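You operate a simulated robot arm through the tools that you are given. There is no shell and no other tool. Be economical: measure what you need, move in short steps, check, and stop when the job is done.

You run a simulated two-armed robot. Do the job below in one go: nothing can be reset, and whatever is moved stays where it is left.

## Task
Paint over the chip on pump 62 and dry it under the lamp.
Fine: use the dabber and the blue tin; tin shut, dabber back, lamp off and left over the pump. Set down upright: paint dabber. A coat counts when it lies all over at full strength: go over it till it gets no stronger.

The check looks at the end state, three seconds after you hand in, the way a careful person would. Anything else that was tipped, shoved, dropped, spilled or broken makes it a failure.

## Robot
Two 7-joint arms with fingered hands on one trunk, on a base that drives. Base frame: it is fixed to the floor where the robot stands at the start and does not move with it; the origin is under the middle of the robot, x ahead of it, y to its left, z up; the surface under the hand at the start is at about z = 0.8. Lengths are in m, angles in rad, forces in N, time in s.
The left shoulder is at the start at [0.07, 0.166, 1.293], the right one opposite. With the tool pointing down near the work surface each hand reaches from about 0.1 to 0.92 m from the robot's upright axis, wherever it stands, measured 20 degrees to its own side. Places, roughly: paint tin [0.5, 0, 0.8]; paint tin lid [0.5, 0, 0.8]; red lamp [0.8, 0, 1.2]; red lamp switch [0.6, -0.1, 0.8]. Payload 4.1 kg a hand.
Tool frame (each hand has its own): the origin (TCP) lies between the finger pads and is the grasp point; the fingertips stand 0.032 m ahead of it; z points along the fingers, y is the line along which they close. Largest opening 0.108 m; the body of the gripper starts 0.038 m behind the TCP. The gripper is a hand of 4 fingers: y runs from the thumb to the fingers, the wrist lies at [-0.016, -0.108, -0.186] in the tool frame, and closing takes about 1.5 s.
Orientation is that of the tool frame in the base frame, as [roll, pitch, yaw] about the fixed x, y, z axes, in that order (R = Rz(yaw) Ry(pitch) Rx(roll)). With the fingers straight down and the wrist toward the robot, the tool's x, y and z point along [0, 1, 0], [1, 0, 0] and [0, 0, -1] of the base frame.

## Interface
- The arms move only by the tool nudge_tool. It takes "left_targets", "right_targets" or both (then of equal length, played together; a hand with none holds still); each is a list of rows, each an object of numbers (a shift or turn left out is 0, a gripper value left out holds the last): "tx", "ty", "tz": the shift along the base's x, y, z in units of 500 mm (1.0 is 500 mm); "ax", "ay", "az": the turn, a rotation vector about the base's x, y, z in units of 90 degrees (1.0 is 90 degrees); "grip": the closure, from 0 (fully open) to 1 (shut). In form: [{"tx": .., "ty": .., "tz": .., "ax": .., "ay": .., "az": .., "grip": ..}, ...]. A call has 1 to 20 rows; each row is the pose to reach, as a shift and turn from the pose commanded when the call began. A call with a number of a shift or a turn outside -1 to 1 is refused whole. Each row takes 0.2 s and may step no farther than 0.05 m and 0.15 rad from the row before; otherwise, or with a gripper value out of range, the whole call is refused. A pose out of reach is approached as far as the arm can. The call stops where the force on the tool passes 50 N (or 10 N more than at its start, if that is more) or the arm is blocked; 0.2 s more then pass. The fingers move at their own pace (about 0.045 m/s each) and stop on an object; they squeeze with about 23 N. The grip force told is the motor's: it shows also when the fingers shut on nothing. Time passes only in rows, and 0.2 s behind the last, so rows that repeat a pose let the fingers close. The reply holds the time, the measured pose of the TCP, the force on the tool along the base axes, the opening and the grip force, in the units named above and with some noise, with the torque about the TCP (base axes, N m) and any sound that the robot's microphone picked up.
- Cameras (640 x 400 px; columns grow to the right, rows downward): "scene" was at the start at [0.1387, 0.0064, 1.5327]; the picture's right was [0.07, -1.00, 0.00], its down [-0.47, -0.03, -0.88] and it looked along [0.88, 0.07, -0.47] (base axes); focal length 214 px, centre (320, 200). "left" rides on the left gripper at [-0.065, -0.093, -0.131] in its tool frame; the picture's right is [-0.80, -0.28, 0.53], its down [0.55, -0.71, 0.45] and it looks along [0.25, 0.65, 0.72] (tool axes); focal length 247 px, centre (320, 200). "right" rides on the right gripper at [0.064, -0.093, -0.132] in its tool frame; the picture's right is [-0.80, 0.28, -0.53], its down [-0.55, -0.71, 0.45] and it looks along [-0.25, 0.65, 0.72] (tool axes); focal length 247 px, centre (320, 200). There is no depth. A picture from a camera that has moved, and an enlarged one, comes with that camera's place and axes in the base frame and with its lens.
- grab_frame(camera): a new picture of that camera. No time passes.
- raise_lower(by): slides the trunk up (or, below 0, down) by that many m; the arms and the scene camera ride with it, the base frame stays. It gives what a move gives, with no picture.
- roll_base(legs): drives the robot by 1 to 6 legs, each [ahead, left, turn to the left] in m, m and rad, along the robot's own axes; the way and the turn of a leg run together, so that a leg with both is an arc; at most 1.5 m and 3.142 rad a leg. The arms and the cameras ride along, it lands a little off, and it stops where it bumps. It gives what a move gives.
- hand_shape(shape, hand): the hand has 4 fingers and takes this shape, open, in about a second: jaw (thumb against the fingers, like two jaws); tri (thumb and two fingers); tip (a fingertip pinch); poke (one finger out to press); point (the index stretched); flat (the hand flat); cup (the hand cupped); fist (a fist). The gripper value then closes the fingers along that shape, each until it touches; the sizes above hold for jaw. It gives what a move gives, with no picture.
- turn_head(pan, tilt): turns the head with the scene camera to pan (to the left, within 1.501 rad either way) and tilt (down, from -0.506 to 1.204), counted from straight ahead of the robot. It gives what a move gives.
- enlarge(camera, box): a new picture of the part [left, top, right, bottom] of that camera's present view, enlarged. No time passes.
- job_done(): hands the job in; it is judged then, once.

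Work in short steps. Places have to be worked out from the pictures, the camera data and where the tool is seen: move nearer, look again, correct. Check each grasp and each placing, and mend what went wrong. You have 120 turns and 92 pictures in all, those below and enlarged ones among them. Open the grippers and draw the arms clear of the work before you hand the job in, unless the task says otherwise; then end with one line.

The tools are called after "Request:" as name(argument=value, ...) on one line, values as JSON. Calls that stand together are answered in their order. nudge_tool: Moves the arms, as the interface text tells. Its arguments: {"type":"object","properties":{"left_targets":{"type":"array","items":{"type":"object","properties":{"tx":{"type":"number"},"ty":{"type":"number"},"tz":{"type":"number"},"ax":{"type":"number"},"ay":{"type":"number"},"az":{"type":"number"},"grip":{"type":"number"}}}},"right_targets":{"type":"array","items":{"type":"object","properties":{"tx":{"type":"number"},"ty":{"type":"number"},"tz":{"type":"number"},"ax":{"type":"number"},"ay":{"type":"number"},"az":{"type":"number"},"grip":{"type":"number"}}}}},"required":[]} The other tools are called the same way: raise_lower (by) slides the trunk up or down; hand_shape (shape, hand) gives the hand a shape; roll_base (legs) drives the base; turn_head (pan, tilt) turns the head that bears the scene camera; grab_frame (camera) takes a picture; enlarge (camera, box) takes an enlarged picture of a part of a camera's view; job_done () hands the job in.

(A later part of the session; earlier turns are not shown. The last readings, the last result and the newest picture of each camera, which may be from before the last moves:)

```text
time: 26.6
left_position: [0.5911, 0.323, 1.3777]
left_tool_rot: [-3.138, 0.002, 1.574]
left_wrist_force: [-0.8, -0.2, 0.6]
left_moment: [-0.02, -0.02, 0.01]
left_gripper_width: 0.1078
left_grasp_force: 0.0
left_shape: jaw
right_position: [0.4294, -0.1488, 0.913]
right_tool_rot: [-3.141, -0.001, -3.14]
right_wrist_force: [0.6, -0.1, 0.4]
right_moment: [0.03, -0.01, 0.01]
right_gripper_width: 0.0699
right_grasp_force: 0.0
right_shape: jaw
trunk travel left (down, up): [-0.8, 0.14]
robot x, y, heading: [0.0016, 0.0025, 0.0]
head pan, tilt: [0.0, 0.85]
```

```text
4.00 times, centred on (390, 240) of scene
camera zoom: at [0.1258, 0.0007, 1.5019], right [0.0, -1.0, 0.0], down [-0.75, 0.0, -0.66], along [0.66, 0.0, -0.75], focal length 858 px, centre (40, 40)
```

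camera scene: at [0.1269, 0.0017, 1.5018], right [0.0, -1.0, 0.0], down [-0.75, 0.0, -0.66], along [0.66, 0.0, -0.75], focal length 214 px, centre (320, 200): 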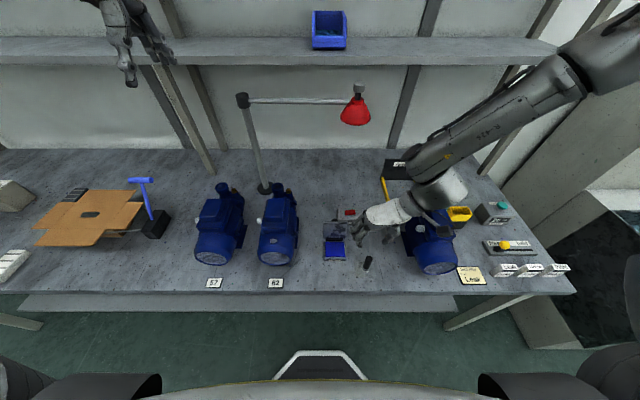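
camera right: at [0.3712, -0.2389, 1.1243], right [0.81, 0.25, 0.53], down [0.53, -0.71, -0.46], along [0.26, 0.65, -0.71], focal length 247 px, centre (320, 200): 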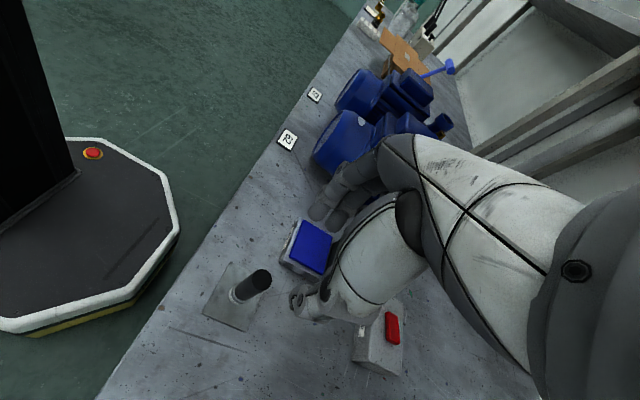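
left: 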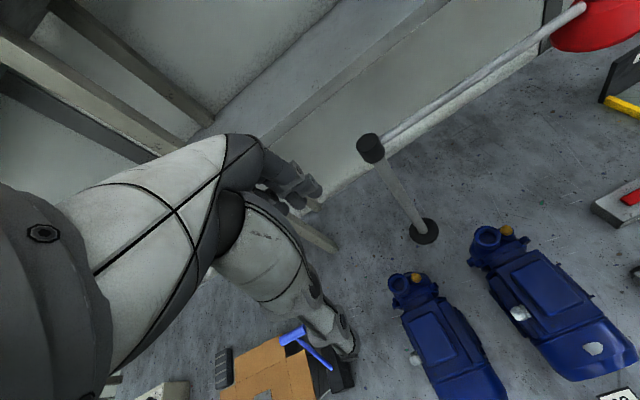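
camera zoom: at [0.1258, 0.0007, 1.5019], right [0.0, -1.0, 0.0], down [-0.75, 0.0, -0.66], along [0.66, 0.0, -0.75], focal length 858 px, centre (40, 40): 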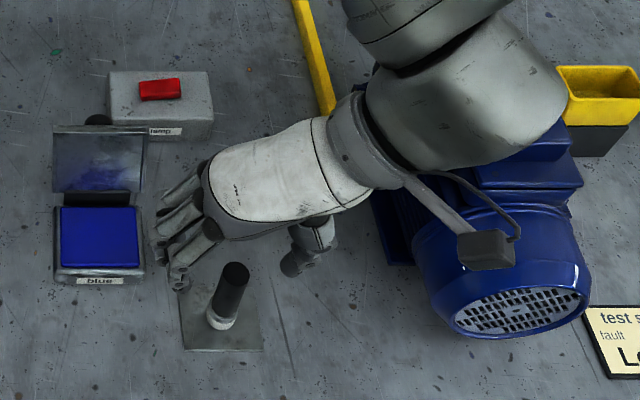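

Dabber top centred at about (0.431,-0.147). I descend to TCP z≈0.868 with the fingers narrowed, then close.

Request:
nudge_tool(right_targets=[{"tx": 0.003, "ty": 0.003, "tz": -0.03, "grip": 0.45}, {"tx": 0.003, "ty": 0.003, "tz": -0.06}, {"tx": 0.003, "ty": 0.003, "tz": -0.09}, {"tx": 0.003, "ty": 0.003, "tz": -0.09, "grip": 1}, {"tx": 0.003, "ty": 0.003, "tz": -0.09}, {"tx": 0.003, "ty": 0.003, "tz": -0.09}, {"tx": 0.003, "ty": 0.003, "tz": -0.09}, {"tx": 0.003, "ty": 0.003, "tz": -0.09}, {"tx": 0.003, "ty": 0.003, "tz": -0.09}])

Request:
enlarge(camera="scene", box=[310, 190, 470, 290])

Request:
enlarge(camera="right", box=[180, 100, 440, 360])

```text
time: 28.6
left_position: [0.5922, 0.3227, 1.3784]
left_tool_rot: [-3.139, 0.002, 1.572]
left_wrist_force: [0.6, 0.1, 0.4]
left_moment: [-0.02, -0.02, 0.04]
left_gripper_width: 0.1077
left_grasp_force: 0.1
left_shape: jaw
right_position: [0.4324, -0.1478, 0.8683]
right_tool_rot: [3.141, 0.0, -3.14]
right_wrist_force: [0.3, -0.1, 0.6]
right_moment: [0.0, 0.02, 0.02]
right_gripper_width: 0.0112
right_grasp_force: 22.5
right_shape: jaw
trunk travel left (down, up): [-0.8, 0.14]
robot x, y, heading: [0.0, 0.0025, 0.005]
head pan, tilt: [0.0, 0.85]
```

```text
4.00 times, centred on (390, 240) of scene
camera zoom: at [0.1265, 0.0007, 1.5018], right [0.0, -1.0, 0.0], down [-0.75, 0.0, -0.66], along [0.66, 0.0, -0.75], focal length 858 px, centre (40, 40)
```

zoom: 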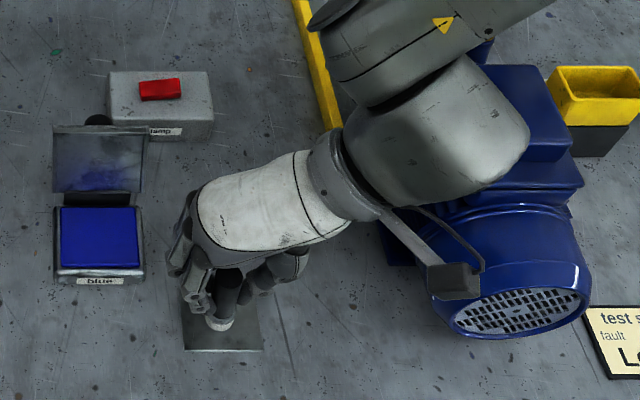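

```text
1.54 times, centred on (310, 230) of right
camera zoom: at [0.3677, -0.2409, 1.0005], right [0.8, 0.28, 0.53], down [0.55, -0.71, -0.45], along [0.25, 0.65, -0.72], focal length 380 px, centre (335, 154)
```

zoom: 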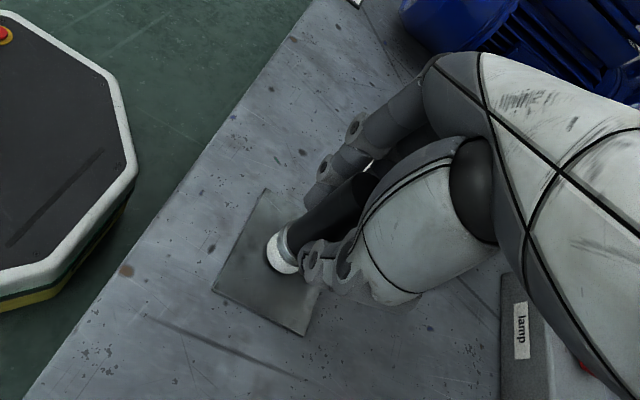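

The fingers hold the handle. I lift 6 cm and look.

Request:
nudge_tool(right_targets=[{"tz": 0.03, "grip": 1}, {"tz": 0.08}, {"tz": 0.14}, {"tz": 0.18}, {"tz": 0.18}])

Request:
enlarge(camera="scene", box=[310, 190, 470, 290])

Request:
enlarge(camera="right", box=[180, 100, 440, 360])

```text
time: 29.8
left_position: [0.5929, 0.323, 1.3771]
left_tool_rot: [-3.141, -0.001, 1.571]
left_wrist_force: [-1.0, 0.7, 0.4]
left_moment: [0.03, 0.03, 0.01]
left_gripper_width: 0.1079
left_grasp_force: 0.1
left_shape: jaw
right_position: [0.4336, -0.1483, 0.9587]
right_tool_rot: [3.142, 0.0, -3.139]
right_wrist_force: [-0.5, 0.9, 0.0]
right_moment: [0.02, 0.01, -0.02]
right_gripper_width: 0.0114
right_grasp_force: 22.6
right_shape: jaw
trunk travel left (down, up): [-0.8, 0.14]
robot x, y, heading: [-0.0023, -0.0006, -0.002]
head pan, tilt: [0.0, 0.85]
```

```text
4.00 times, centred on (390, 240) of scene
camera zoom: at [0.1269, 0.0004, 1.5018], right [0.0, -1.0, 0.0], down [-0.75, 0.0, -0.66], along [0.66, 0.0, -0.75], focal length 858 px, centre (40, 40)
```

zoom: 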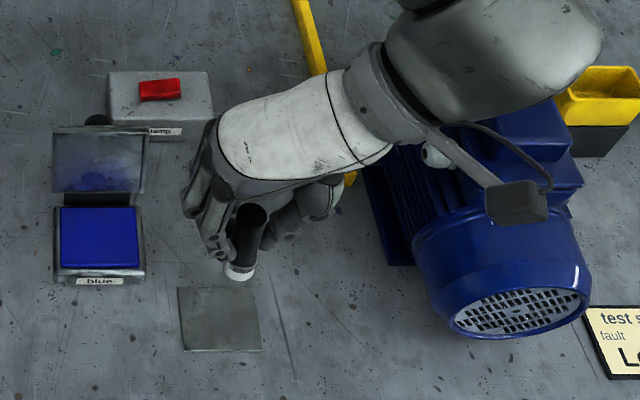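

```text
1.54 times, centred on (310, 230) of right
camera zoom: at [0.3689, -0.2419, 1.0908], right [0.8, 0.28, 0.53], down [0.55, -0.7, -0.45], along [0.25, 0.65, -0.72], focal length 380 px, centre (335, 154)
```

zoom: 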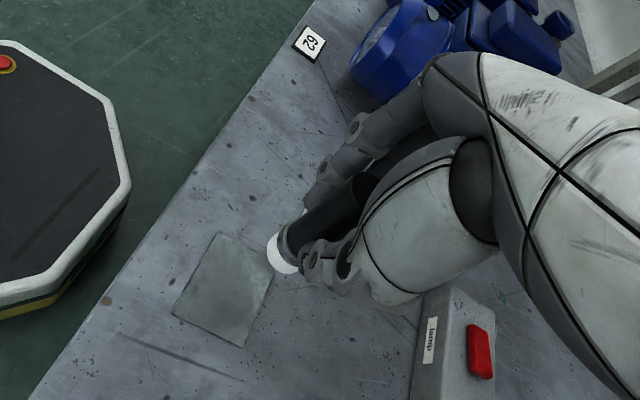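

Dabber is held upright (bottom ≈ TCP − 0.065); its rest is a flat plate. Paint pad centre is about (0.495,-0.05); I move over it and down close.

Request:
nudge_tool(right_targets=[{"tx": 0.02, "ty": 0.04, "grip": 1}, {"tx": 0.05, "ty": 0.1}, {"tx": 0.08, "ty": 0.16}, {"tx": 0.102, "ty": 0.198}, {"tx": 0.102, "ty": 0.198, "tz": -0.05}, {"tx": 0.102, "ty": 0.198, "tz": -0.1}, {"tx": 0.102, "ty": 0.198, "tz": -0.125}, {"tx": 0.102, "ty": 0.198, "tz": -0.125}])

Request:
enlarge(camera="scene", box=[290, 190, 410, 270])

Request:
enlarge(camera="right", box=[180, 100, 440, 360])

```text
time: 31.6
left_position: [0.5919, 0.3231, 1.3775]
left_tool_rot: [-3.141, 0.002, 1.574]
left_wrist_force: [-0.5, -0.5, -0.7]
left_moment: [0.02, -0.01, 0.01]
left_gripper_width: 0.1077
left_grasp_force: 0.1
left_shape: jaw
right_position: [0.4831, -0.0493, 0.8963]
right_tool_rot: [3.141, 0.001, -3.14]
right_wrist_force: [-0.2, -0.2, -0.6]
right_moment: [-0.02, 0.01, -0.02]
right_gripper_width: 0.0112
right_grasp_force: 22.9
right_shape: jaw
trunk travel left (down, up): [-0.8, 0.14]
robot x, y, heading: [0.0026, 0.0028, 0.002]
head pan, tilt: [0.0, 0.85]
```

```text
5.00 times, centred on (350, 230) of scene
camera zoom: at [0.1264, 0.0005, 1.5019], right [0.0, -1.0, 0.0], down [-0.75, 0.0, -0.66], along [0.66, 0.0, -0.75], focal length 1072 px, centre (170, 50)
```

zoom: 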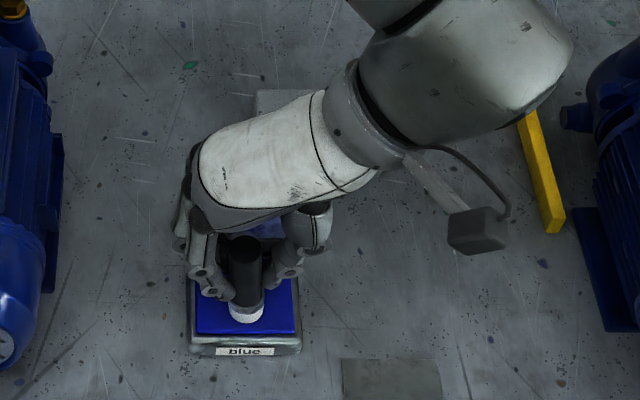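

```text
1.54 times, centred on (310, 230) of right
camera zoom: at [0.4186, -0.1428, 1.0282], right [0.8, 0.28, 0.53], down [0.55, -0.7, -0.45], along [0.25, 0.65, -0.72], focal length 380 px, centre (335, 154)
```

zoom: 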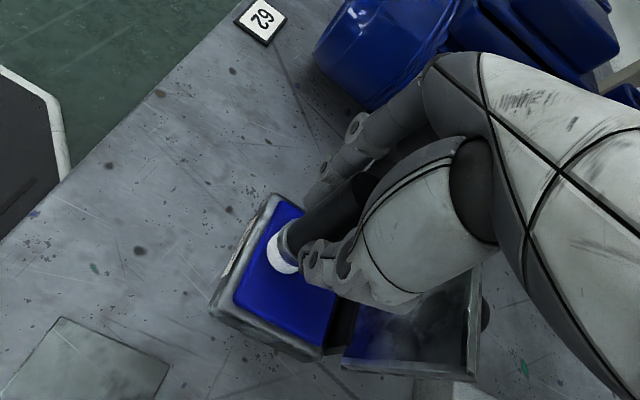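

Over the paint with the tip at about 0.831. I lower gently in small steps.

Request:
nudge_tool(right_targets=[{"tz": -0.006, "grip": 1}, {"tz": -0.012}, {"tz": -0.018}, {"tz": -0.018}])

```text
time: 32.6
left_position: [0.5906, 0.3242, 1.3792]
left_tool_rot: [-3.141, 0.0, 1.573]
left_wrist_force: [0.2, -0.5, -0.3]
left_moment: [0.02, 0.0, 0.03]
left_gripper_width: 0.1076
left_grasp_force: 0.1
left_shape: jaw
right_position: [0.4832, -0.0495, 0.89]
right_tool_rot: [3.139, 0.002, 3.141]
right_wrist_force: [2.4, -4.4, 21.9]
right_moment: [-0.1, 0.01, 0.01]
right_gripper_width: 0.0123
right_grasp_force: 23.4
right_shape: jaw
trunk travel left (down, up): [-0.8, 0.14]
robot x, y, heading: [-0.0023, -0.0029, -0.003]
head pan, tilt: [0.0, 0.85]
```

Contact with 22 N. I raise and look at the tip.

Request:
nudge_tool(right_targets=[{"tz": 0.004, "grip": 1}, {"tz": 0.004}, {"tz": 0.03}, {"tz": 0.08}, {"tz": 0.14}, {"tz": 0.14}])

Request:
enlarge(camera="right", box=[180, 100, 440, 360])

Request:
enlarge(camera="scene", box=[240, 190, 360, 270])

```text
time: 34.0
left_position: [0.5925, 0.3231, 1.3773]
left_tool_rot: [-3.14, 0.002, 1.573]
left_wrist_force: [0.3, -0.4, -0.6]
left_moment: [0.01, 0.01, -0.01]
left_gripper_width: 0.1079
left_grasp_force: 0.1
left_shape: jaw
right_position: [0.4834, -0.0481, 0.9587]
right_tool_rot: [-3.142, -0.003, -3.14]
right_wrist_force: [-0.2, 1.0, -0.6]
right_moment: [0.01, -0.02, 0.03]
right_gripper_width: 0.0119
right_grasp_force: 22.8
right_shape: jaw
trunk travel left (down, up): [-0.8, 0.14]
robot x, y, heading: [0.0022, -0.0034, -0.002]
head pan, tilt: [0.0, 0.85]
```

```text
1.54 times, centred on (310, 230) of right
camera zoom: at [0.4186, -0.1425, 1.0898], right [0.8, 0.28, 0.53], down [0.55, -0.71, -0.45], along [0.25, 0.65, -0.72], focal length 380 px, centre (335, 154)
```

zoom: 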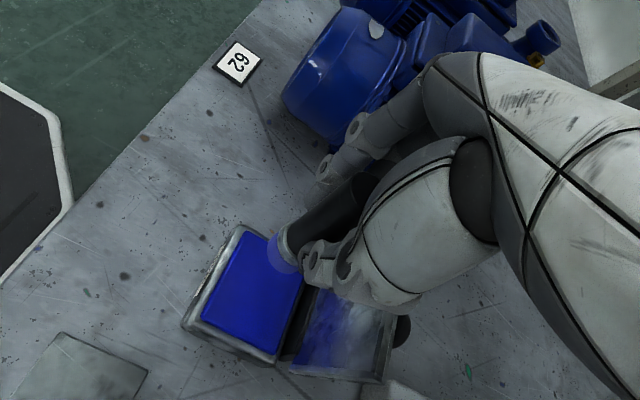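

```text
5.00 times, centred on (300, 230) of scene
camera zoom: at [0.1273, 0.0006, 1.5017], right [0.0, -1.0, 0.0], down [-0.75, 0.0, -0.66], along [0.66, 0.0, -0.75], focal length 1072 px, centre (420, 50)
```

zoom: 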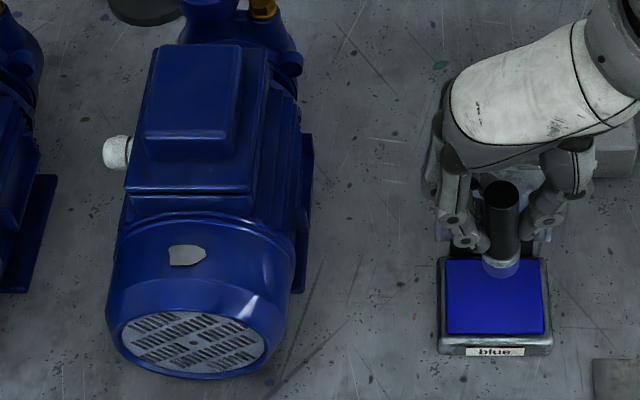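

The tip took only pale blue; I dip again, longer, to load it fully.

Request:
nudge_tool(right_targets=[{"tz": -0.06, "grip": 1}, {"tz": -0.12}, {"tz": -0.134}, {"tz": -0.138}, {"tz": -0.138}, {"tz": -0.138}, {"tz": -0.138}, {"tz": -0.138}, {"tz": -0.138}, {"tz": -0.138}, {"tz": -0.138}, {"tz": -0.138}, {"tz": -0.12}, {"tz": -0.06}, {"tz": 0.0}, {"tz": 0.0}])

Request:
enlarge(camera="right", box=[180, 100, 440, 360])

```text
time: 37.4
left_position: [0.5929, 0.3238, 1.3762]
left_tool_rot: [-3.139, 0.001, 1.571]
left_wrist_force: [0.0, -0.1, -0.6]
left_moment: [0.03, 0.02, 0.0]
left_gripper_width: 0.1078
left_grasp_force: 0.1
left_shape: jaw
right_position: [0.4837, -0.0515, 0.9591]
right_tool_rot: [-3.141, -0.003, -3.141]
right_wrist_force: [0.5, 1.0, -0.3]
right_moment: [0.0, 0.02, -0.01]
right_gripper_width: 0.0117
right_grasp_force: 23.2
right_shape: jaw
trunk travel left (down, up): [-0.8, 0.14]
robot x, y, heading: [-0.0005, 0.0021, -0.0]
head pan, tilt: [0.0, 0.85]
```

```text
1.54 times, centred on (310, 230) of right
camera zoom: at [0.4199, -0.1437, 1.0904], right [0.8, 0.28, 0.53], down [0.55, -0.71, -0.45], along [0.25, 0.65, -0.72], focal length 380 px, centre (335, 154)
```

zoom: 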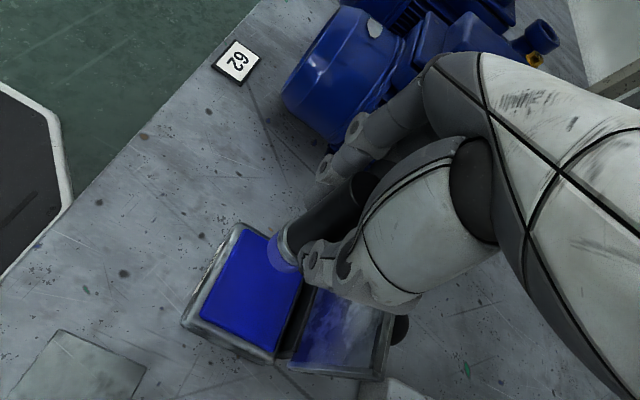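

Now over the chip, judged at (0.465,0.143,0.928). I raise, cross, and stop about 2.5 cm above it.

Request:
nudge_tool(right_targets=[{"tz": 0.06, "grip": 1}, {"tz": 0.12, "ty": 0.04, "tx": -0.01}, {"tz": 0.18, "ty": 0.1, "tx": -0.02}, {"tz": 0.2, "ty": 0.17, "tx": -0.03}, {"tz": 0.2, "ty": 0.24, "tx": -0.037}, {"tz": 0.2, "ty": 0.31, "tx": -0.037}, {"tz": 0.2, "ty": 0.36, "tx": -0.037}, {"tz": 0.18, "ty": 0.388, "tx": -0.037}, {"tz": 0.12, "ty": 0.388, "tx": -0.037}, {"tz": 0.12, "ty": 0.388, "tx": -0.037}])

Request:
enlarge(camera="right", box=[180, 100, 440, 360])

Request:
enlarge(camera="scene", box=[230, 180, 350, 270])

```text
time: 39.6
left_position: [0.5917, 0.3237, 1.3771]
left_tool_rot: [-3.141, 0.001, 1.573]
left_wrist_force: [0.2, 0.0, 1.1]
left_moment: [-0.01, -0.02, -0.03]
left_gripper_width: 0.1077
left_grasp_force: 0.1
left_shape: jaw
right_position: [0.466, 0.146, 1.017]
right_tool_rot: [-3.14, 0.0, -3.141]
right_wrist_force: [0.3, 0.2, -0.9]
right_moment: [0.01, 0.03, -0.01]
right_gripper_width: 0.0116
right_grasp_force: 22.7
right_shape: jaw
trunk travel left (down, up): [-0.8, 0.14]
robot x, y, heading: [0.002, -0.0023, 0.008]
head pan, tilt: [0.0, 0.85]
```

```text
1.54 times, centred on (310, 230) of right
camera zoom: at [0.4014, 0.0527, 1.1488], right [0.8, 0.28, 0.53], down [0.55, -0.71, -0.45], along [0.25, 0.65, -0.72], focal length 380 px, centre (335, 154)
```

zoom: 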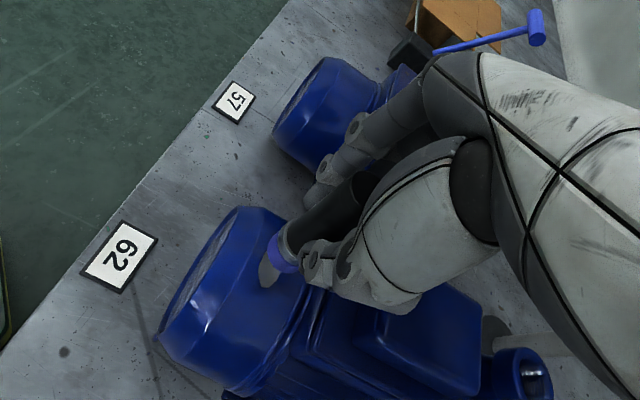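

```text
4.44 times, centred on (290, 225) of scene
camera zoom: at [0.1257, 0.0009, 1.5019], right [0.0, -1.0, 0.0], down [-0.75, 0.0, -0.66], along [0.66, 0.0, -0.75], focal length 953 px, centre (453, 89)
```

zoom: 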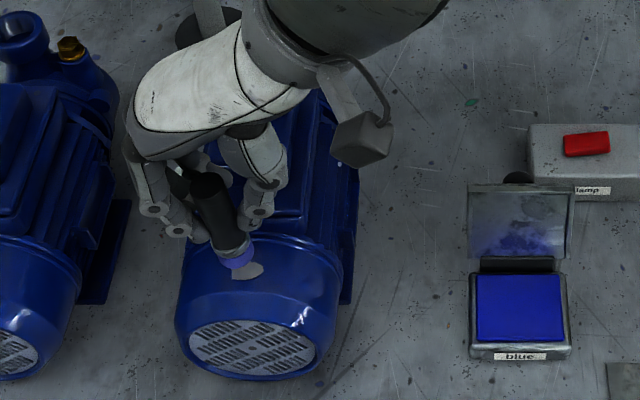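

Tip is blue and just above the chip. I shift 3 mm right and lower gently.

Request:
nudge_tool(right_targets=[{"ty": -0.006, "tz": -0.016, "grip": 1}, {"ty": -0.006, "tz": -0.03}, {"ty": -0.006, "tz": -0.038}, {"ty": -0.006, "tz": -0.042}, {"ty": -0.006, "tz": -0.042}])

Request:
enlarge(camera="scene", box=[250, 205, 310, 255])

```text
time: 40.8
left_position: [0.5913, 0.3249, 1.3788]
left_tool_rot: [-3.14, 0.001, 1.572]
left_wrist_force: [0.6, 0.0, -0.5]
left_moment: [0.0, 0.0, -0.02]
left_gripper_width: 0.1079
left_grasp_force: 0.1
left_shape: jaw
right_position: [0.4636, 0.1423, 0.9966]
right_tool_rot: [3.141, 0.0, -3.139]
right_wrist_force: [-0.7, 0.1, -0.3]
right_moment: [0.03, -0.05, -0.03]
right_gripper_width: 0.0115
right_grasp_force: 23.0
right_shape: jaw
trunk travel left (down, up): [-0.8, 0.14]
robot x, y, heading: [-0.0, 0.0017, -0.002]
head pan, tilt: [0.0, 0.85]
```

```text
8.00 times, centred on (280, 230) of scene
camera zoom: at [0.1257, 0.0009, 1.5019], right [0.0, -1.0, 0.0], down [-0.75, 0.0, -0.66], along [0.66, 0.0, -0.75], focal length 1716 px, centre (640, -40)
```

zoom: 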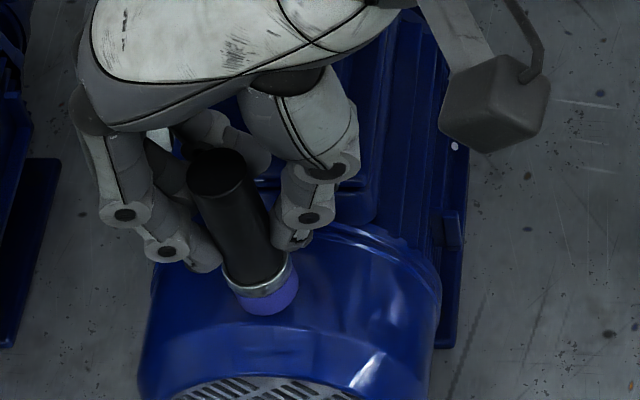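

No contact yet, tip covers the chip. I lower further in 1.5 mm steps and dwell.

Request:
nudge_tool(right_targets=[{"tz": -0.004, "grip": 1}, {"tz": -0.008}, {"tz": -0.011}, {"tz": -0.011}])

```text
time: 41.8
left_position: [0.591, 0.3241, 1.3778]
left_tool_rot: [3.142, 0.002, 1.573]
left_wrist_force: [-0.6, -0.4, 0.6]
left_moment: [0.02, -0.01, -0.02]
left_gripper_width: 0.1077
left_grasp_force: 0.0
left_shape: jaw
right_position: [0.4637, 0.1425, 0.9905]
right_tool_rot: [3.141, 0.001, -3.139]
right_wrist_force: [-2.5, 0.0, 4.0]
right_moment: [0.07, -0.16, 0.06]
right_gripper_width: 0.0117
right_grasp_force: 23.3
right_shape: jaw
trunk travel left (down, up): [-0.8, 0.14]
robot x, y, heading: [-0.0003, 0.0018, 0.001]
head pan, tilt: [0.0, 0.85]
```

Light contact (4 N). I rub over the chip area with small offsets, then lift and look.

Request:
nudge_tool(right_targets=[{"tz": -0.003, "grip": 1}, {"tz": -0.003}, {"tz": -0.003, "ty": 0.008}, {"tz": -0.004, "ty": 0.016}, {"tz": -0.003, "ty": 0.008, "tx": 0.006}, {"tz": -0.003, "tx": 0.01}, {"tz": -0.003, "ty": -0.008, "tx": 0.006}, {"tz": -0.004, "ty": -0.016}, {"tz": -0.003, "ty": -0.008, "tx": -0.006}, {"tz": -0.003, "tx": -0.01}, {"tz": -0.003, "ty": 0.008, "tx": -0.006}, {"tz": -0.003}, {"tz": -0.003}, {"tz": 0.03}, {"tz": 0.1}, {"tz": 0.12, "ty": -0.06}, {"tz": 0.12, "ty": -0.14}, {"tz": 0.12, "ty": -0.14}])

Request:
enlarge(camera="scene", box=[250, 205, 310, 255])

Request:
enlarge(camera="right", box=[180, 100, 440, 360])

```text
time: 45.6
left_position: [0.5908, 0.3269, 1.3776]
left_tool_rot: [-3.142, 0.0, 1.572]
left_wrist_force: [-0.4, 0.2, 0.7]
left_moment: [0.01, 0.0, -0.04]
left_gripper_width: 0.1077
left_grasp_force: 0.1
left_shape: jaw
right_position: [0.4627, 0.0715, 1.0506]
right_tool_rot: [-3.139, -0.001, -3.14]
right_wrist_force: [-0.2, 0.0, -1.9]
right_moment: [-0.05, -0.02, 0.01]
right_gripper_width: 0.0115
right_grasp_force: 23.2
right_shape: jaw
trunk travel left (down, up): [-0.8, 0.14]
robot x, y, heading: [0.0007, -0.0014, 0.003]
head pan, tilt: [0.0, 0.85]
```

```text
8.00 times, centred on (280, 230) of scene
camera zoom: at [0.1254, 0.0027, 1.502], right [0.0, -1.0, 0.0], down [-0.75, 0.0, -0.66], along [0.66, 0.0, -0.75], focal length 1716 px, centre (640, -40)
```

zoom: 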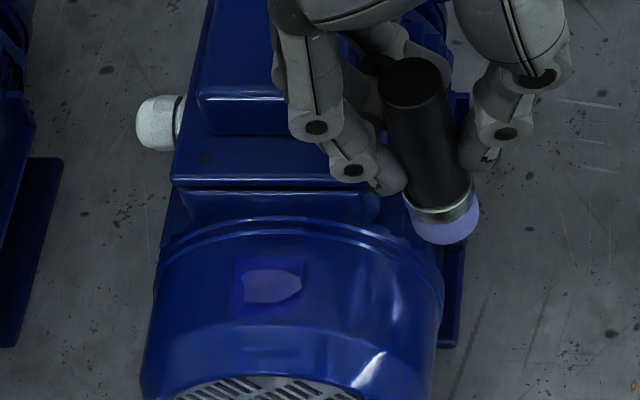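

```text
1.54 times, centred on (310, 230) of right
camera zoom: at [0.3977, -0.0212, 1.1818], right [0.8, 0.29, 0.53], down [0.55, -0.71, -0.45], along [0.25, 0.65, -0.72], focal length 380 px, centre (335, 154)
```

zoom: 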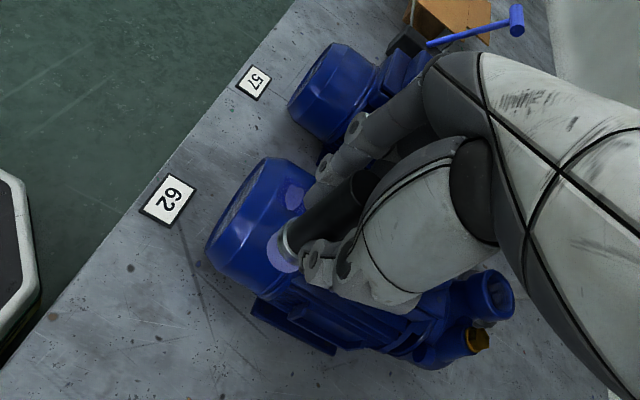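

The first coat lies over the chip but thin, and the tip has run pale. I go back to the tin and dip again.

Request:
nudge_tool(right_targets=[{"ty": -0.06, "tx": 0.01, "grip": 1}, {"ty": -0.13, "tx": 0.02, "tz": -0.03}, {"ty": -0.2, "tx": 0.03, "tz": -0.09}, {"ty": -0.242, "tx": 0.038, "tz": -0.16}, {"ty": -0.242, "tx": 0.038, "tz": -0.23}, {"ty": -0.242, "tx": 0.038, "tz": -0.29}, {"ty": -0.242, "tx": 0.038, "tz": -0.32}, {"ty": -0.242, "tx": 0.038, "tz": -0.327}, {"ty": -0.242, "tx": 0.038, "tz": -0.327}, {"ty": -0.242, "tx": 0.038, "tz": -0.327}, {"ty": -0.242, "tx": 0.038, "tz": -0.327}, {"ty": -0.242, "tx": 0.038, "tz": -0.327}, {"ty": -0.242, "tx": 0.038, "tz": -0.327}])

```text
time: 48.4
left_position: [0.5902, 0.3228, 1.3795]
left_tool_rot: [-3.141, 0.0, 1.572]
left_wrist_force: [1.0, 0.3, 0.0]
left_moment: [0.02, -0.01, 0.01]
left_gripper_width: 0.1077
left_grasp_force: 0.0
left_shape: jaw
right_position: [0.483, -0.0487, 0.8896]
right_tool_rot: [3.14, 0.002, -3.14]
right_wrist_force: [5.3, -4.1, 25.6]
right_moment: [-0.01, -0.09, 0.01]
right_gripper_width: 0.0124
right_grasp_force: 22.9
right_shape: jaw
trunk travel left (down, up): [-0.8, 0.14]
robot x, y, heading: [-0.0006, -0.0007, 0.003]
head pan, tilt: [0.0, 0.85]
```

Dip contact good. Back to the chip with a second coat, centred 2 mm further right.

Request:
nudge_tool(right_targets=[{"tz": 0.08, "grip": 1}, {"tz": 0.17, "ty": 0.02}, {"tz": 0.25, "ty": 0.07}, {"tz": 0.3, "ty": 0.14, "tx": -0.01}, {"tz": 0.3, "ty": 0.22, "tx": -0.02}, {"tz": 0.3, "ty": 0.3, "tx": -0.03}, {"tz": 0.28, "ty": 0.37, "tx": -0.04}, {"tz": 0.225, "ty": 0.378, "tx": -0.04}, {"tz": 0.206, "ty": 0.378, "tx": -0.04}, {"tz": 0.203, "ty": 0.378, "tx": -0.04}, {"tz": 0.203, "ty": 0.378, "tx": -0.04}, {"tz": 0.202, "ty": 0.392, "tx": -0.034}, {"tz": 0.203, "ty": 0.378, "tx": -0.028}, {"tz": 0.202, "ty": 0.364, "tx": -0.034}, {"tz": 0.202, "ty": 0.364, "tx": -0.046}, {"tz": 0.203, "ty": 0.378, "tx": -0.05}, {"tz": 0.202, "ty": 0.392, "tx": -0.046}, {"tz": 0.203, "ty": 0.378, "tx": -0.04}, {"tz": 0.203, "ty": 0.378, "tx": -0.04}])

Request:
nudge_tool(right_targets=[{"tz": 0.03, "grip": 1}, {"tz": 0.1}, {"tz": 0.12, "ty": -0.06}, {"tz": 0.12, "ty": -0.14}, {"tz": 0.12, "ty": -0.14}])

Request:
enlarge(camera="scene", box=[250, 205, 310, 255])

```text
time: 52.4
left_position: [0.5899, 0.3243, 1.3788]
left_tool_rot: [-3.141, 0.002, 1.575]
left_wrist_force: [0.3, 0.2, -0.4]
left_moment: [0.01, -0.01, -0.03]
left_gripper_width: 0.1077
left_grasp_force: 0.2
left_shape: jaw
right_position: [0.4611, 0.1414, 0.989]
right_tool_rot: [3.141, 0.0, -3.141]
right_wrist_force: [-3.3, 3.0, 8.6]
right_moment: [0.23, 0.12, 0.06]
right_gripper_width: 0.012
right_grasp_force: 23.1
right_shape: jaw
trunk travel left (down, up): [-0.8, 0.14]
robot x, y, heading: [0.0032, 0.0001, 0.004]
head pan, tilt: [0.0, 0.85]
```

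```text
time: 53.6
left_position: [0.5909, 0.3258, 1.3775]
left_tool_rot: [-3.141, 0.002, 1.571]
left_wrist_force: [0.8, -0.5, 0.5]
left_moment: [0.01, -0.02, -0.01]
left_gripper_width: 0.1076
left_grasp_force: 0.0
left_shape: jaw
right_position: [0.4646, 0.0705, 1.0475]
right_tool_rot: [-3.14, 0.0, -3.141]
right_wrist_force: [-0.1, 0.5, -0.9]
right_moment: [-0.04, 0.01, 0.02]
right_gripper_width: 0.0116
right_grasp_force: 23.0
right_shape: jaw
trunk travel left (down, up): [-0.8, 0.14]
robot x, y, heading: [0.0012, 0.0004, 0.003]
head pan, tilt: [0.0, 0.85]
```

```text
8.00 times, centred on (280, 230) of scene
camera zoom: at [0.1254, 0.0027, 1.502], right [0.0, -1.0, 0.0], down [-0.75, 0.0, -0.66], along [0.66, 0.0, -0.75], focal length 1716 px, centre (640, -40)
```

zoom: 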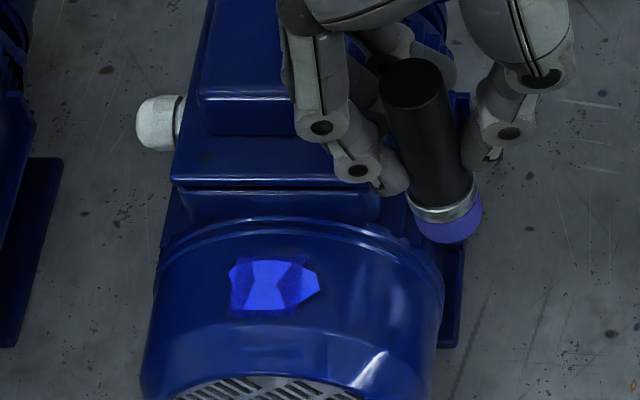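

The second coat is far stronger, slightly uneven at the sides. I dip again and give a third, fuller coat.

Request:
nudge_tool(right_targets=[{"ty": -0.06, "tx": 0.01, "grip": 1}, {"ty": -0.13, "tx": 0.02, "tz": -0.03}, {"ty": -0.2, "tx": 0.03, "tz": -0.09}, {"ty": -0.238, "tx": 0.04, "tz": -0.16}, {"ty": -0.238, "tx": 0.04, "tz": -0.23}, {"ty": -0.238, "tx": 0.04, "tz": -0.29}, {"ty": -0.238, "tx": 0.04, "tz": -0.315}, {"ty": -0.238, "tx": 0.04, "tz": -0.322}, {"ty": -0.238, "tx": 0.04, "tz": -0.322}, {"ty": -0.238, "tx": 0.04, "tz": -0.322}, {"ty": -0.238, "tx": 0.04, "tz": -0.322}, {"ty": -0.238, "tx": 0.04, "tz": -0.322}, {"ty": -0.238, "tx": 0.04, "tz": -0.322}])

Request:
nudge_tool(right_targets=[{"tz": 0.08, "grip": 1}, {"tz": 0.17, "ty": 0.02}, {"tz": 0.25, "ty": 0.07}, {"tz": 0.3, "ty": 0.14, "tx": -0.01}, {"tz": 0.3, "ty": 0.22, "tx": -0.02}, {"tz": 0.3, "ty": 0.3, "tx": -0.03}, {"tz": 0.28, "ty": 0.37, "tx": -0.04}, {"tz": 0.225, "ty": 0.378, "tx": -0.04}, {"tz": 0.204, "ty": 0.378, "tx": -0.04}, {"tz": 0.201, "ty": 0.378, "tx": -0.04}, {"tz": 0.2, "ty": 0.391, "tx": -0.034}, {"tz": 0.2, "ty": 0.391, "tx": -0.046}, {"tz": 0.2, "ty": 0.391, "tx": -0.04}, {"tz": 0.201, "ty": 0.378, "tx": -0.034}, {"tz": 0.201, "ty": 0.378, "tx": -0.046}, {"tz": 0.2, "ty": 0.365, "tx": -0.04}, {"tz": 0.2, "ty": 0.365, "tx": -0.046}, {"tz": 0.2, "ty": 0.365, "tx": -0.034}, {"tz": 0.201, "ty": 0.378, "tx": -0.04}, {"tz": 0.201, "ty": 0.378, "tx": -0.04}])

Request:
nudge_tool(right_targets=[{"tz": 0.03, "grip": 1}, {"tz": 0.1}, {"tz": 0.12, "ty": -0.06}, {"tz": 0.12, "ty": -0.14}, {"tz": 0.12, "ty": -0.14}])

Request:
enlarge(camera="scene", box=[250, 205, 310, 255])

```text
time: 56.4
left_position: [0.5904, 0.323, 1.379]
left_tool_rot: [-3.14, 0.0, 1.574]
left_wrist_force: [0.1, 0.1, -0.6]
left_moment: [0.01, 0.0, 0.01]
left_gripper_width: 0.1077
left_grasp_force: 0.1
left_shape: jaw
right_position: [0.4836, -0.0488, 0.8884]
right_tool_rot: [-3.139, 0.002, 3.141]
right_wrist_force: [4.2, -4.1, 20.5]
right_moment: [-0.05, -0.07, -0.02]
right_gripper_width: 0.0117
right_grasp_force: 23.0
right_shape: jaw
trunk travel left (down, up): [-0.8, 0.14]
robot x, y, heading: [0.0006, 0.002, 0.002]
head pan, tilt: [0.0, 0.85]
```

```text
time: 60.6
left_position: [0.5903, 0.3221, 1.3788]
left_tool_rot: [3.141, 0.0, 1.572]
left_wrist_force: [-0.6, -0.4, 0.2]
left_moment: [0.02, 0.02, 0.01]
left_gripper_width: 0.1076
left_grasp_force: 0.1
left_shape: jaw
right_position: [0.4622, 0.1375, 0.9887]
right_tool_rot: [3.141, 0.002, 3.141]
right_wrist_force: [-2.1, -4.9, 10.0]
right_moment: [-0.03, 0.08, 0.0]
right_gripper_width: 0.0113
right_grasp_force: 23.1
right_shape: jaw
trunk travel left (down, up): [-0.8, 0.14]
robot x, y, heading: [0.0, 0.001, 0.002]
head pan, tilt: [0.0, 0.85]
```

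```text
time: 61.8
left_position: [0.5906, 0.3256, 1.3777]
left_tool_rot: [3.141, 0.002, 1.574]
left_wrist_force: [-0.8, 1.1, 1.2]
left_moment: [-0.02, -0.01, -0.02]
left_gripper_width: 0.1077
left_grasp_force: 0.1
left_shape: jaw
right_position: [0.4637, 0.0718, 1.0484]
right_tool_rot: [-3.139, 0.0, -3.139]
right_wrist_force: [-0.2, -0.1, -0.3]
right_moment: [0.0, -0.05, 0.0]
right_gripper_width: 0.0112
right_grasp_force: 23.0
right_shape: jaw
trunk travel left (down, up): [-0.8, 0.14]
robot x, y, heading: [0.003, -0.0007, 0.003]
head pan, tilt: [0.0, 0.85]
```

```text
8.00 times, centred on (280, 230) of scene
camera zoom: at [0.1254, 0.0024, 1.502], right [0.0, -1.0, 0.0], down [-0.75, 0.0, -0.66], along [0.66, 0.0, -0.75], focal length 1716 px, centre (640, -40)
```

zoom: 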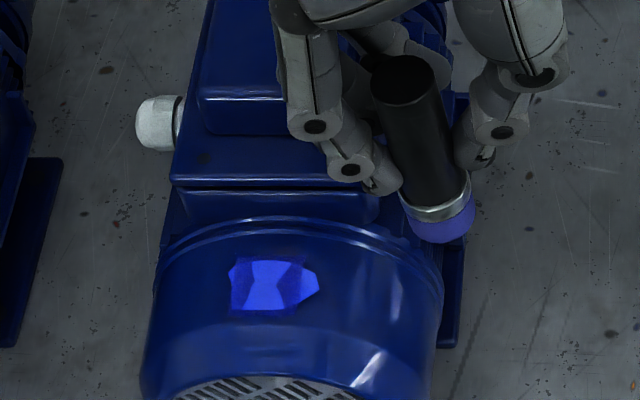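

The coat looks near the same as before; I zoom further to judge evenness.

Request:
enlarge(camera="scene", box=[262, 233, 288, 249])

```text
16.00 times, centred on (275, 241) of scene
camera zoom: at [0.1254, 0.0024, 1.502], right [0.0, -1.0, 0.0], down [-0.75, 0.0, -0.66], along [0.66, 0.0, -0.75], focal length 3432 px, centre (1040, -456)
```

zoom: 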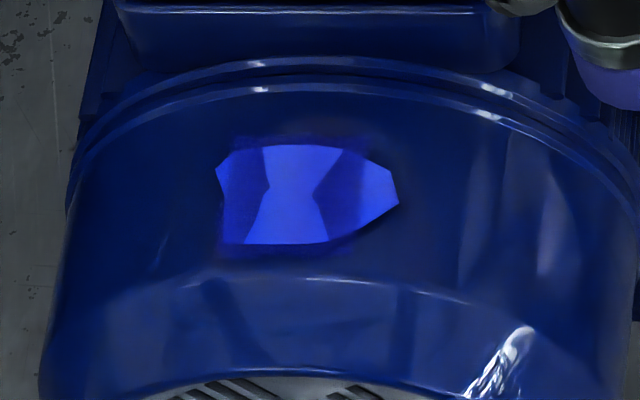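

The patch looks opaque blue; two shades may be rendering. I look from the hand camera too.

Request:
enlarge(camera="right", box=[265, 150, 325, 190])

```text
10.00 times, centred on (295, 170) of right
camera zoom: at [0.3996, -0.0211, 1.1799], right [0.8, 0.28, 0.53], down [0.55, -0.71, -0.45], along [0.25, 0.65, -0.72], focal length 2470 px, centre (570, 500)
```

zoom: 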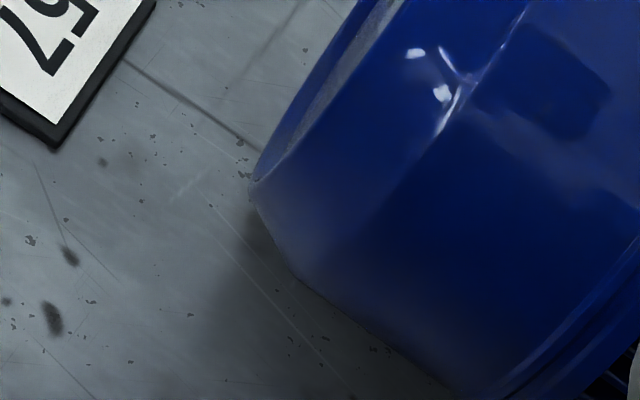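

Wrong part of the view; patch should be near (294,227).

Request:
enlarge(camera="right", box=[265, 205, 325, 245])

```text
10.00 times, centred on (295, 225) of right
camera zoom: at [0.3996, -0.0211, 1.1799], right [0.8, 0.28, 0.53], down [0.55, -0.71, -0.45], along [0.25, 0.65, -0.72], focal length 2470 px, centre (570, -50)
```

zoom: 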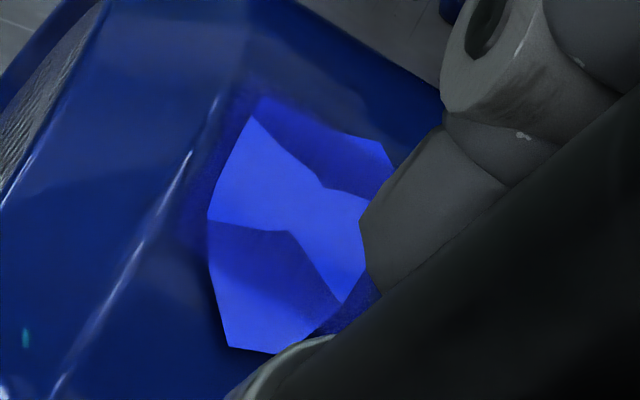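

The chip is fully covered with opaque blue and the third coat made it no stronger. Now I carry the dabber back over its plate, centre about (0.429,-0.150).

Request:
nudge_tool(right_targets=[{"ty": -0.08, "tx": -0.02, "grip": 1}, {"ty": -0.17, "tx": -0.04}, {"ty": -0.26, "tx": -0.06}, {"ty": -0.35, "tx": -0.068}, {"ty": -0.42, "tx": -0.068}, {"ty": -0.442, "tx": -0.068, "tz": -0.06}, {"ty": -0.442, "tx": -0.068, "tz": -0.14}, {"ty": -0.442, "tx": -0.068, "tz": -0.22}, {"ty": -0.442, "tx": -0.068, "tz": -0.29}, {"ty": -0.442, "tx": -0.068, "tz": -0.33}, {"ty": -0.442, "tx": -0.068, "tz": -0.33}])

Request:
enlarge(camera="scene", box=[310, 220, 430, 290])

Request:
enlarge(camera="right", box=[180, 100, 440, 360])

```text
time: 64.2
left_position: [0.5918, 0.3237, 1.3779]
left_tool_rot: [-3.14, 0.002, 1.572]
left_wrist_force: [0.3, -0.6, -0.1]
left_moment: [-0.02, 0.03, 0.01]
left_gripper_width: 0.1077
left_grasp_force: 0.0
left_shape: jaw
right_position: [0.4285, -0.1507, 0.8842]
right_tool_rot: [3.141, 0.0, -3.139]
right_wrist_force: [0.1, 0.4, -1.5]
right_moment: [-0.01, 0.04, 0.0]
right_gripper_width: 0.0111
right_grasp_force: 23.2
right_shape: jaw
trunk travel left (down, up): [-0.8, 0.14]
robot x, y, heading: [-0.0016, 0.0042, 0.005]
head pan, tilt: [0.0, 0.85]
```

```text
5.33 times, centred on (370, 255) of scene
camera zoom: at [0.1259, 0.0009, 1.5019], right [0.0, -1.0, 0.0], down [-0.75, 0.0, -0.66], along [0.66, 0.0, -0.75], focal length 1144 px, centre (53, -93)
```

zoom: 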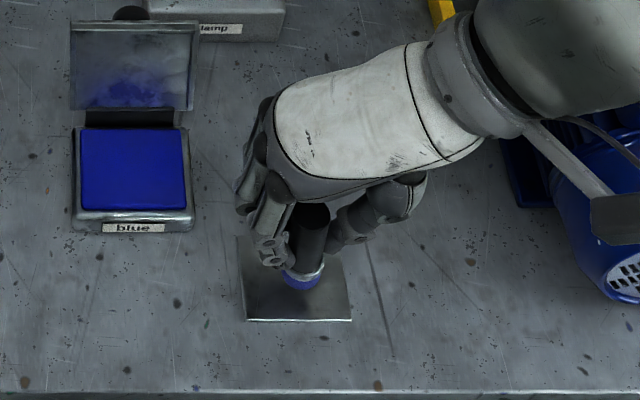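

```text
1.54 times, centred on (310, 230) of right
camera zoom: at [0.3642, -0.244, 1.0164], right [0.8, 0.28, 0.53], down [0.55, -0.71, -0.45], along [0.25, 0.65, -0.72], focal length 380 px, centre (335, 154)
```

zoom: 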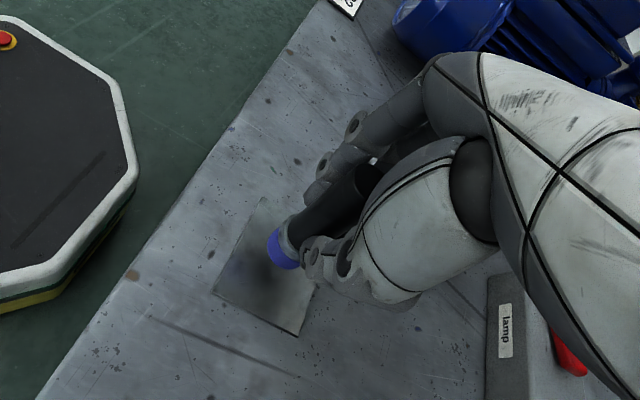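

Tip is about 1.5 cm above the plate, well centred. I lower until light contact.

Request:
nudge_tool(right_targets=[{"tz": -0.012, "grip": 1}, {"tz": -0.022}, {"tz": -0.028}, {"tz": -0.03}, {"tz": -0.03}])

```text
time: 65.4
left_position: [0.5926, 0.3231, 1.3767]
left_tool_rot: [-3.139, 0.003, 1.573]
left_wrist_force: [0.1, -0.8, 0.1]
left_moment: [0.02, 0.01, -0.01]
left_gripper_width: 0.1079
left_grasp_force: 0.0
left_shape: jaw
right_position: [0.4299, -0.1503, 0.8688]
right_tool_rot: [3.14, 0.0, 3.14]
right_wrist_force: [0.2, -0.4, -0.6]
right_moment: [0.01, 0.01, 0.03]
right_gripper_width: 0.0112
right_grasp_force: 22.8
right_shape: jaw
trunk travel left (down, up): [-0.8, 0.14]
robot x, y, heading: [-0.0023, 0.0022, 0.004]
head pan, tilt: [0.0, 0.85]
```

No contact at 0.869 yet; I continue in 1 mm steps.

Request:
nudge_tool(right_targets=[{"tz": -0.002, "grip": 1}, {"tz": -0.004}, {"tz": -0.006}, {"tz": -0.006}])

```text
time: 66.4
left_position: [0.5917, 0.3241, 1.3786]
left_tool_rot: [-3.141, 0.002, 1.573]
left_wrist_force: [0.5, -0.1, 0.0]
left_moment: [0.02, -0.02, -0.03]
left_gripper_width: 0.1078
left_grasp_force: 0.1
left_shape: jaw
right_position: [0.4286, -0.1505, 0.8642]
right_tool_rot: [-3.141, 0.0, -3.141]
right_wrist_force: [0.6, -1.6, 9.8]
right_moment: [0.02, 0.0, 0.01]
right_gripper_width: 0.0117
right_grasp_force: 22.4
right_shape: jaw
trunk travel left (down, up): [-0.8, 0.14]
robot x, y, heading: [-0.0022, -0.0004, 0.004]
head pan, tilt: [0.0, 0.85]
```

Contact at 10 N. I back off 0.5 mm and open gently.

Request:
nudge_tool(right_targets=[{"tz": 0.001, "grip": 0.85}, {"tz": 0.001, "grip": 0.75}, {"tz": 0.001, "grip": 0.65}, {"tz": 0.001, "grip": 0.55}, {"tz": 0.001, "grip": 0.45}, {"tz": 0.001, "grip": 0.4}, {"tz": 0.001}])

Request:
enlarge(camera="scene", box=[310, 220, 430, 290])

Request:
enlarge(camera="right", box=[180, 100, 440, 360])

```text
time: 68.0
left_position: [0.5916, 0.3231, 1.3782]
left_tool_rot: [-3.14, 0.003, 1.572]
left_wrist_force: [0.5, -0.3, -0.2]
left_moment: [0.0, 0.0, 0.02]
left_gripper_width: 0.1075
left_grasp_force: 0.1
left_shape: jaw
right_position: [0.4292, -0.1519, 0.8649]
right_tool_rot: [-3.141, -0.001, -3.141]
right_wrist_force: [0.3, 0.3, 0.1]
right_moment: [-0.01, 0.01, -0.02]
right_gripper_width: 0.0644
right_grasp_force: 0.0
right_shape: jaw
trunk travel left (down, up): [-0.8, 0.14]
robot x, y, heading: [0.0, 0.0008, 0.005]
head pan, tilt: [0.0, 0.85]
```

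```text
5.33 times, centred on (370, 255) of scene
camera zoom: at [0.1265, 0.0007, 1.5019], right [0.0, -1.0, 0.0], down [-0.75, 0.0, -0.66], along [0.66, 0.0, -0.75], focal length 1144 px, centre (53, -93)
```

zoom: 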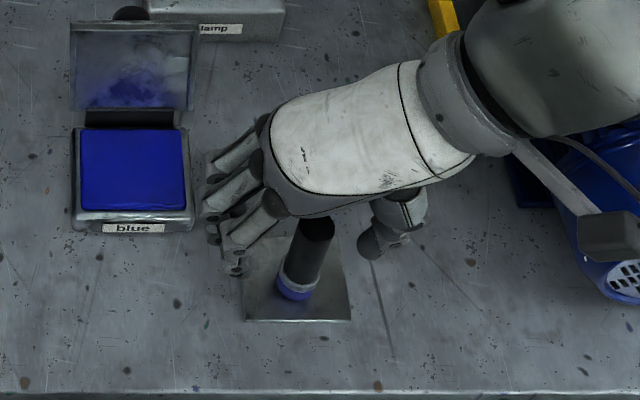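

```text
1.54 times, centred on (310, 230) of right
camera zoom: at [0.3651, -0.2447, 0.9976], right [0.8, 0.28, 0.53], down [0.55, -0.71, -0.45], along [0.25, 0.65, -0.72], focal length 380 px, centre (335, 154)
```

zoom: 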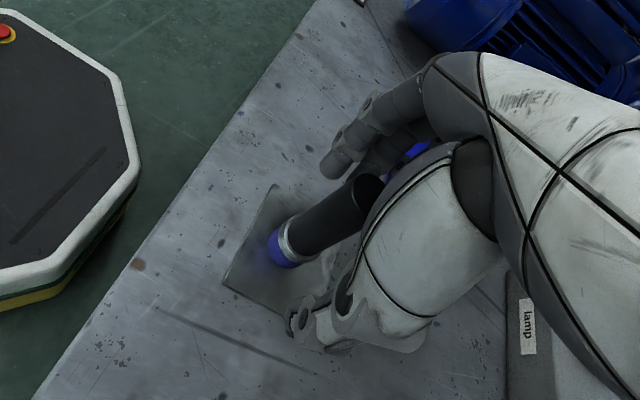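

Dabber stands upright on its plate. I raise clear, close the fingers, and go round behind the open lid at height.

Request:
nudge_tool(right_targets=[{"tz": 0.06}, {"tz": 0.14}, {"tz": 0.22}, {"tz": 0.3}, {"tz": 0.37}, {"tz": 0.37, "tx": 0.06, "ty": 0.04, "grip": 1}, {"tz": 0.37, "tx": 0.12, "ty": 0.09}, {"tz": 0.37, "tx": 0.19, "ty": 0.13}, {"tz": 0.37, "tx": 0.26, "ty": 0.17}, {"tz": 0.37, "tx": 0.32, "ty": 0.2}, {"tz": 0.37, "tx": 0.345, "ty": 0.205}, {"tz": 0.37, "tx": 0.345, "ty": 0.205}])

Request:
grab_frame(camera="scene")

```text
time: 70.6
left_position: [0.5922, 0.3252, 1.3773]
left_tool_rot: [-3.139, 0.001, 1.572]
left_wrist_force: [0.5, -0.1, -0.2]
left_moment: [0.03, 0.0, -0.01]
left_gripper_width: 0.1075
left_grasp_force: 0.2
left_shape: jaw
right_position: [0.6028, -0.0466, 1.0526]
right_tool_rot: [-3.141, 0.0, -3.14]
right_wrist_force: [-0.2, 0.3, 0.4]
right_moment: [-0.03, 0.01, 0.0]
right_gripper_width: 0.0001
right_grasp_force: 22.6
right_shape: jaw
trunk travel left (down, up): [-0.8, 0.14]
robot x, y, heading: [0.0003, 0.0001, -0.001]
head pan, tilt: [0.0, 0.85]
```

```text
35 pictures are left
camera scene: at [0.1264, 0.0007, 1.5019], right [0.0, -1.0, 0.0], down [-0.75, 0.0, -0.66], along [0.66, 0.0, -0.75], focal length 214 px, centre (320, 200)
```

scene: 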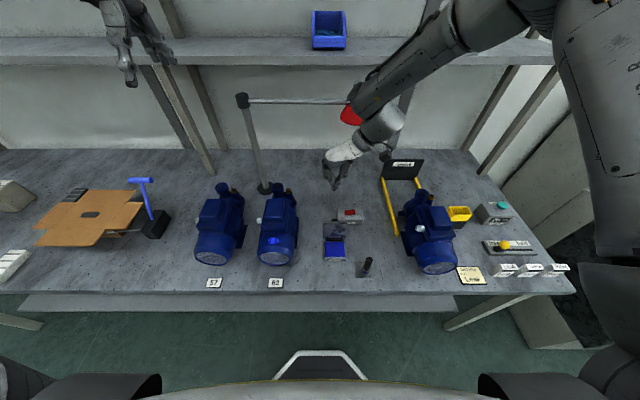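

Behind the lid at height. I descend in steps to fingertip height just below the lid's top edge.

Request:
nudge_tool(right_targets=[{"tz": -0.06}, {"tz": -0.12}, {"tz": -0.18}, {"tz": -0.24}, {"tz": -0.27}, {"tz": -0.27}])

Request:
enlarge(camera="scene", box=[280, 80, 440, 280])

```text
time: 72.0
left_position: [0.5921, 0.3241, 1.3764]
left_tool_rot: [-3.14, 0.002, 1.574]
left_wrist_force: [0.1, -0.5, 1.0]
left_moment: [0.01, 0.02, 0.01]
left_gripper_width: 0.1078
left_grasp_force: 0.0
left_shape: jaw
right_position: [0.6036, -0.0477, 0.9172]
right_tool_rot: [3.14, 0.001, -3.14]
right_wrist_force: [0.3, -1.1, -0.2]
right_moment: [-0.02, 0.02, -0.01]
right_gripper_width: 0.0001
right_grasp_force: 23.8
right_shape: jaw
trunk travel left (down, up): [-0.8, 0.14]
robot x, y, heading: [0.0001, -0.0045, 0.006]
head pan, tilt: [0.0, 0.85]
```

```text
2.00 times, centred on (360, 180) of scene
camera zoom: at [0.1259, 0.0009, 1.5019], right [0.0, -1.0, 0.0], down [-0.75, 0.0, -0.66], along [0.66, 0.0, -0.75], focal length 429 px, centre (240, 240)
```

zoom: 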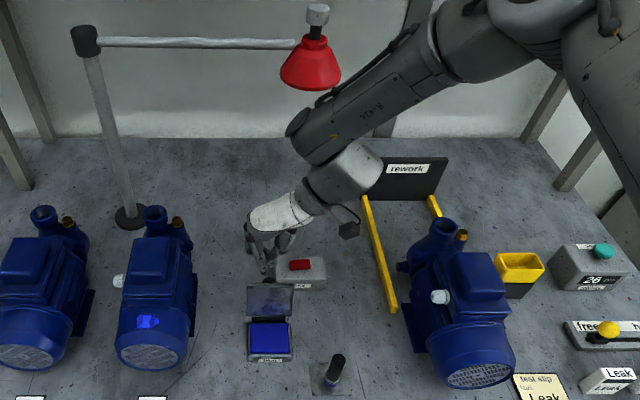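

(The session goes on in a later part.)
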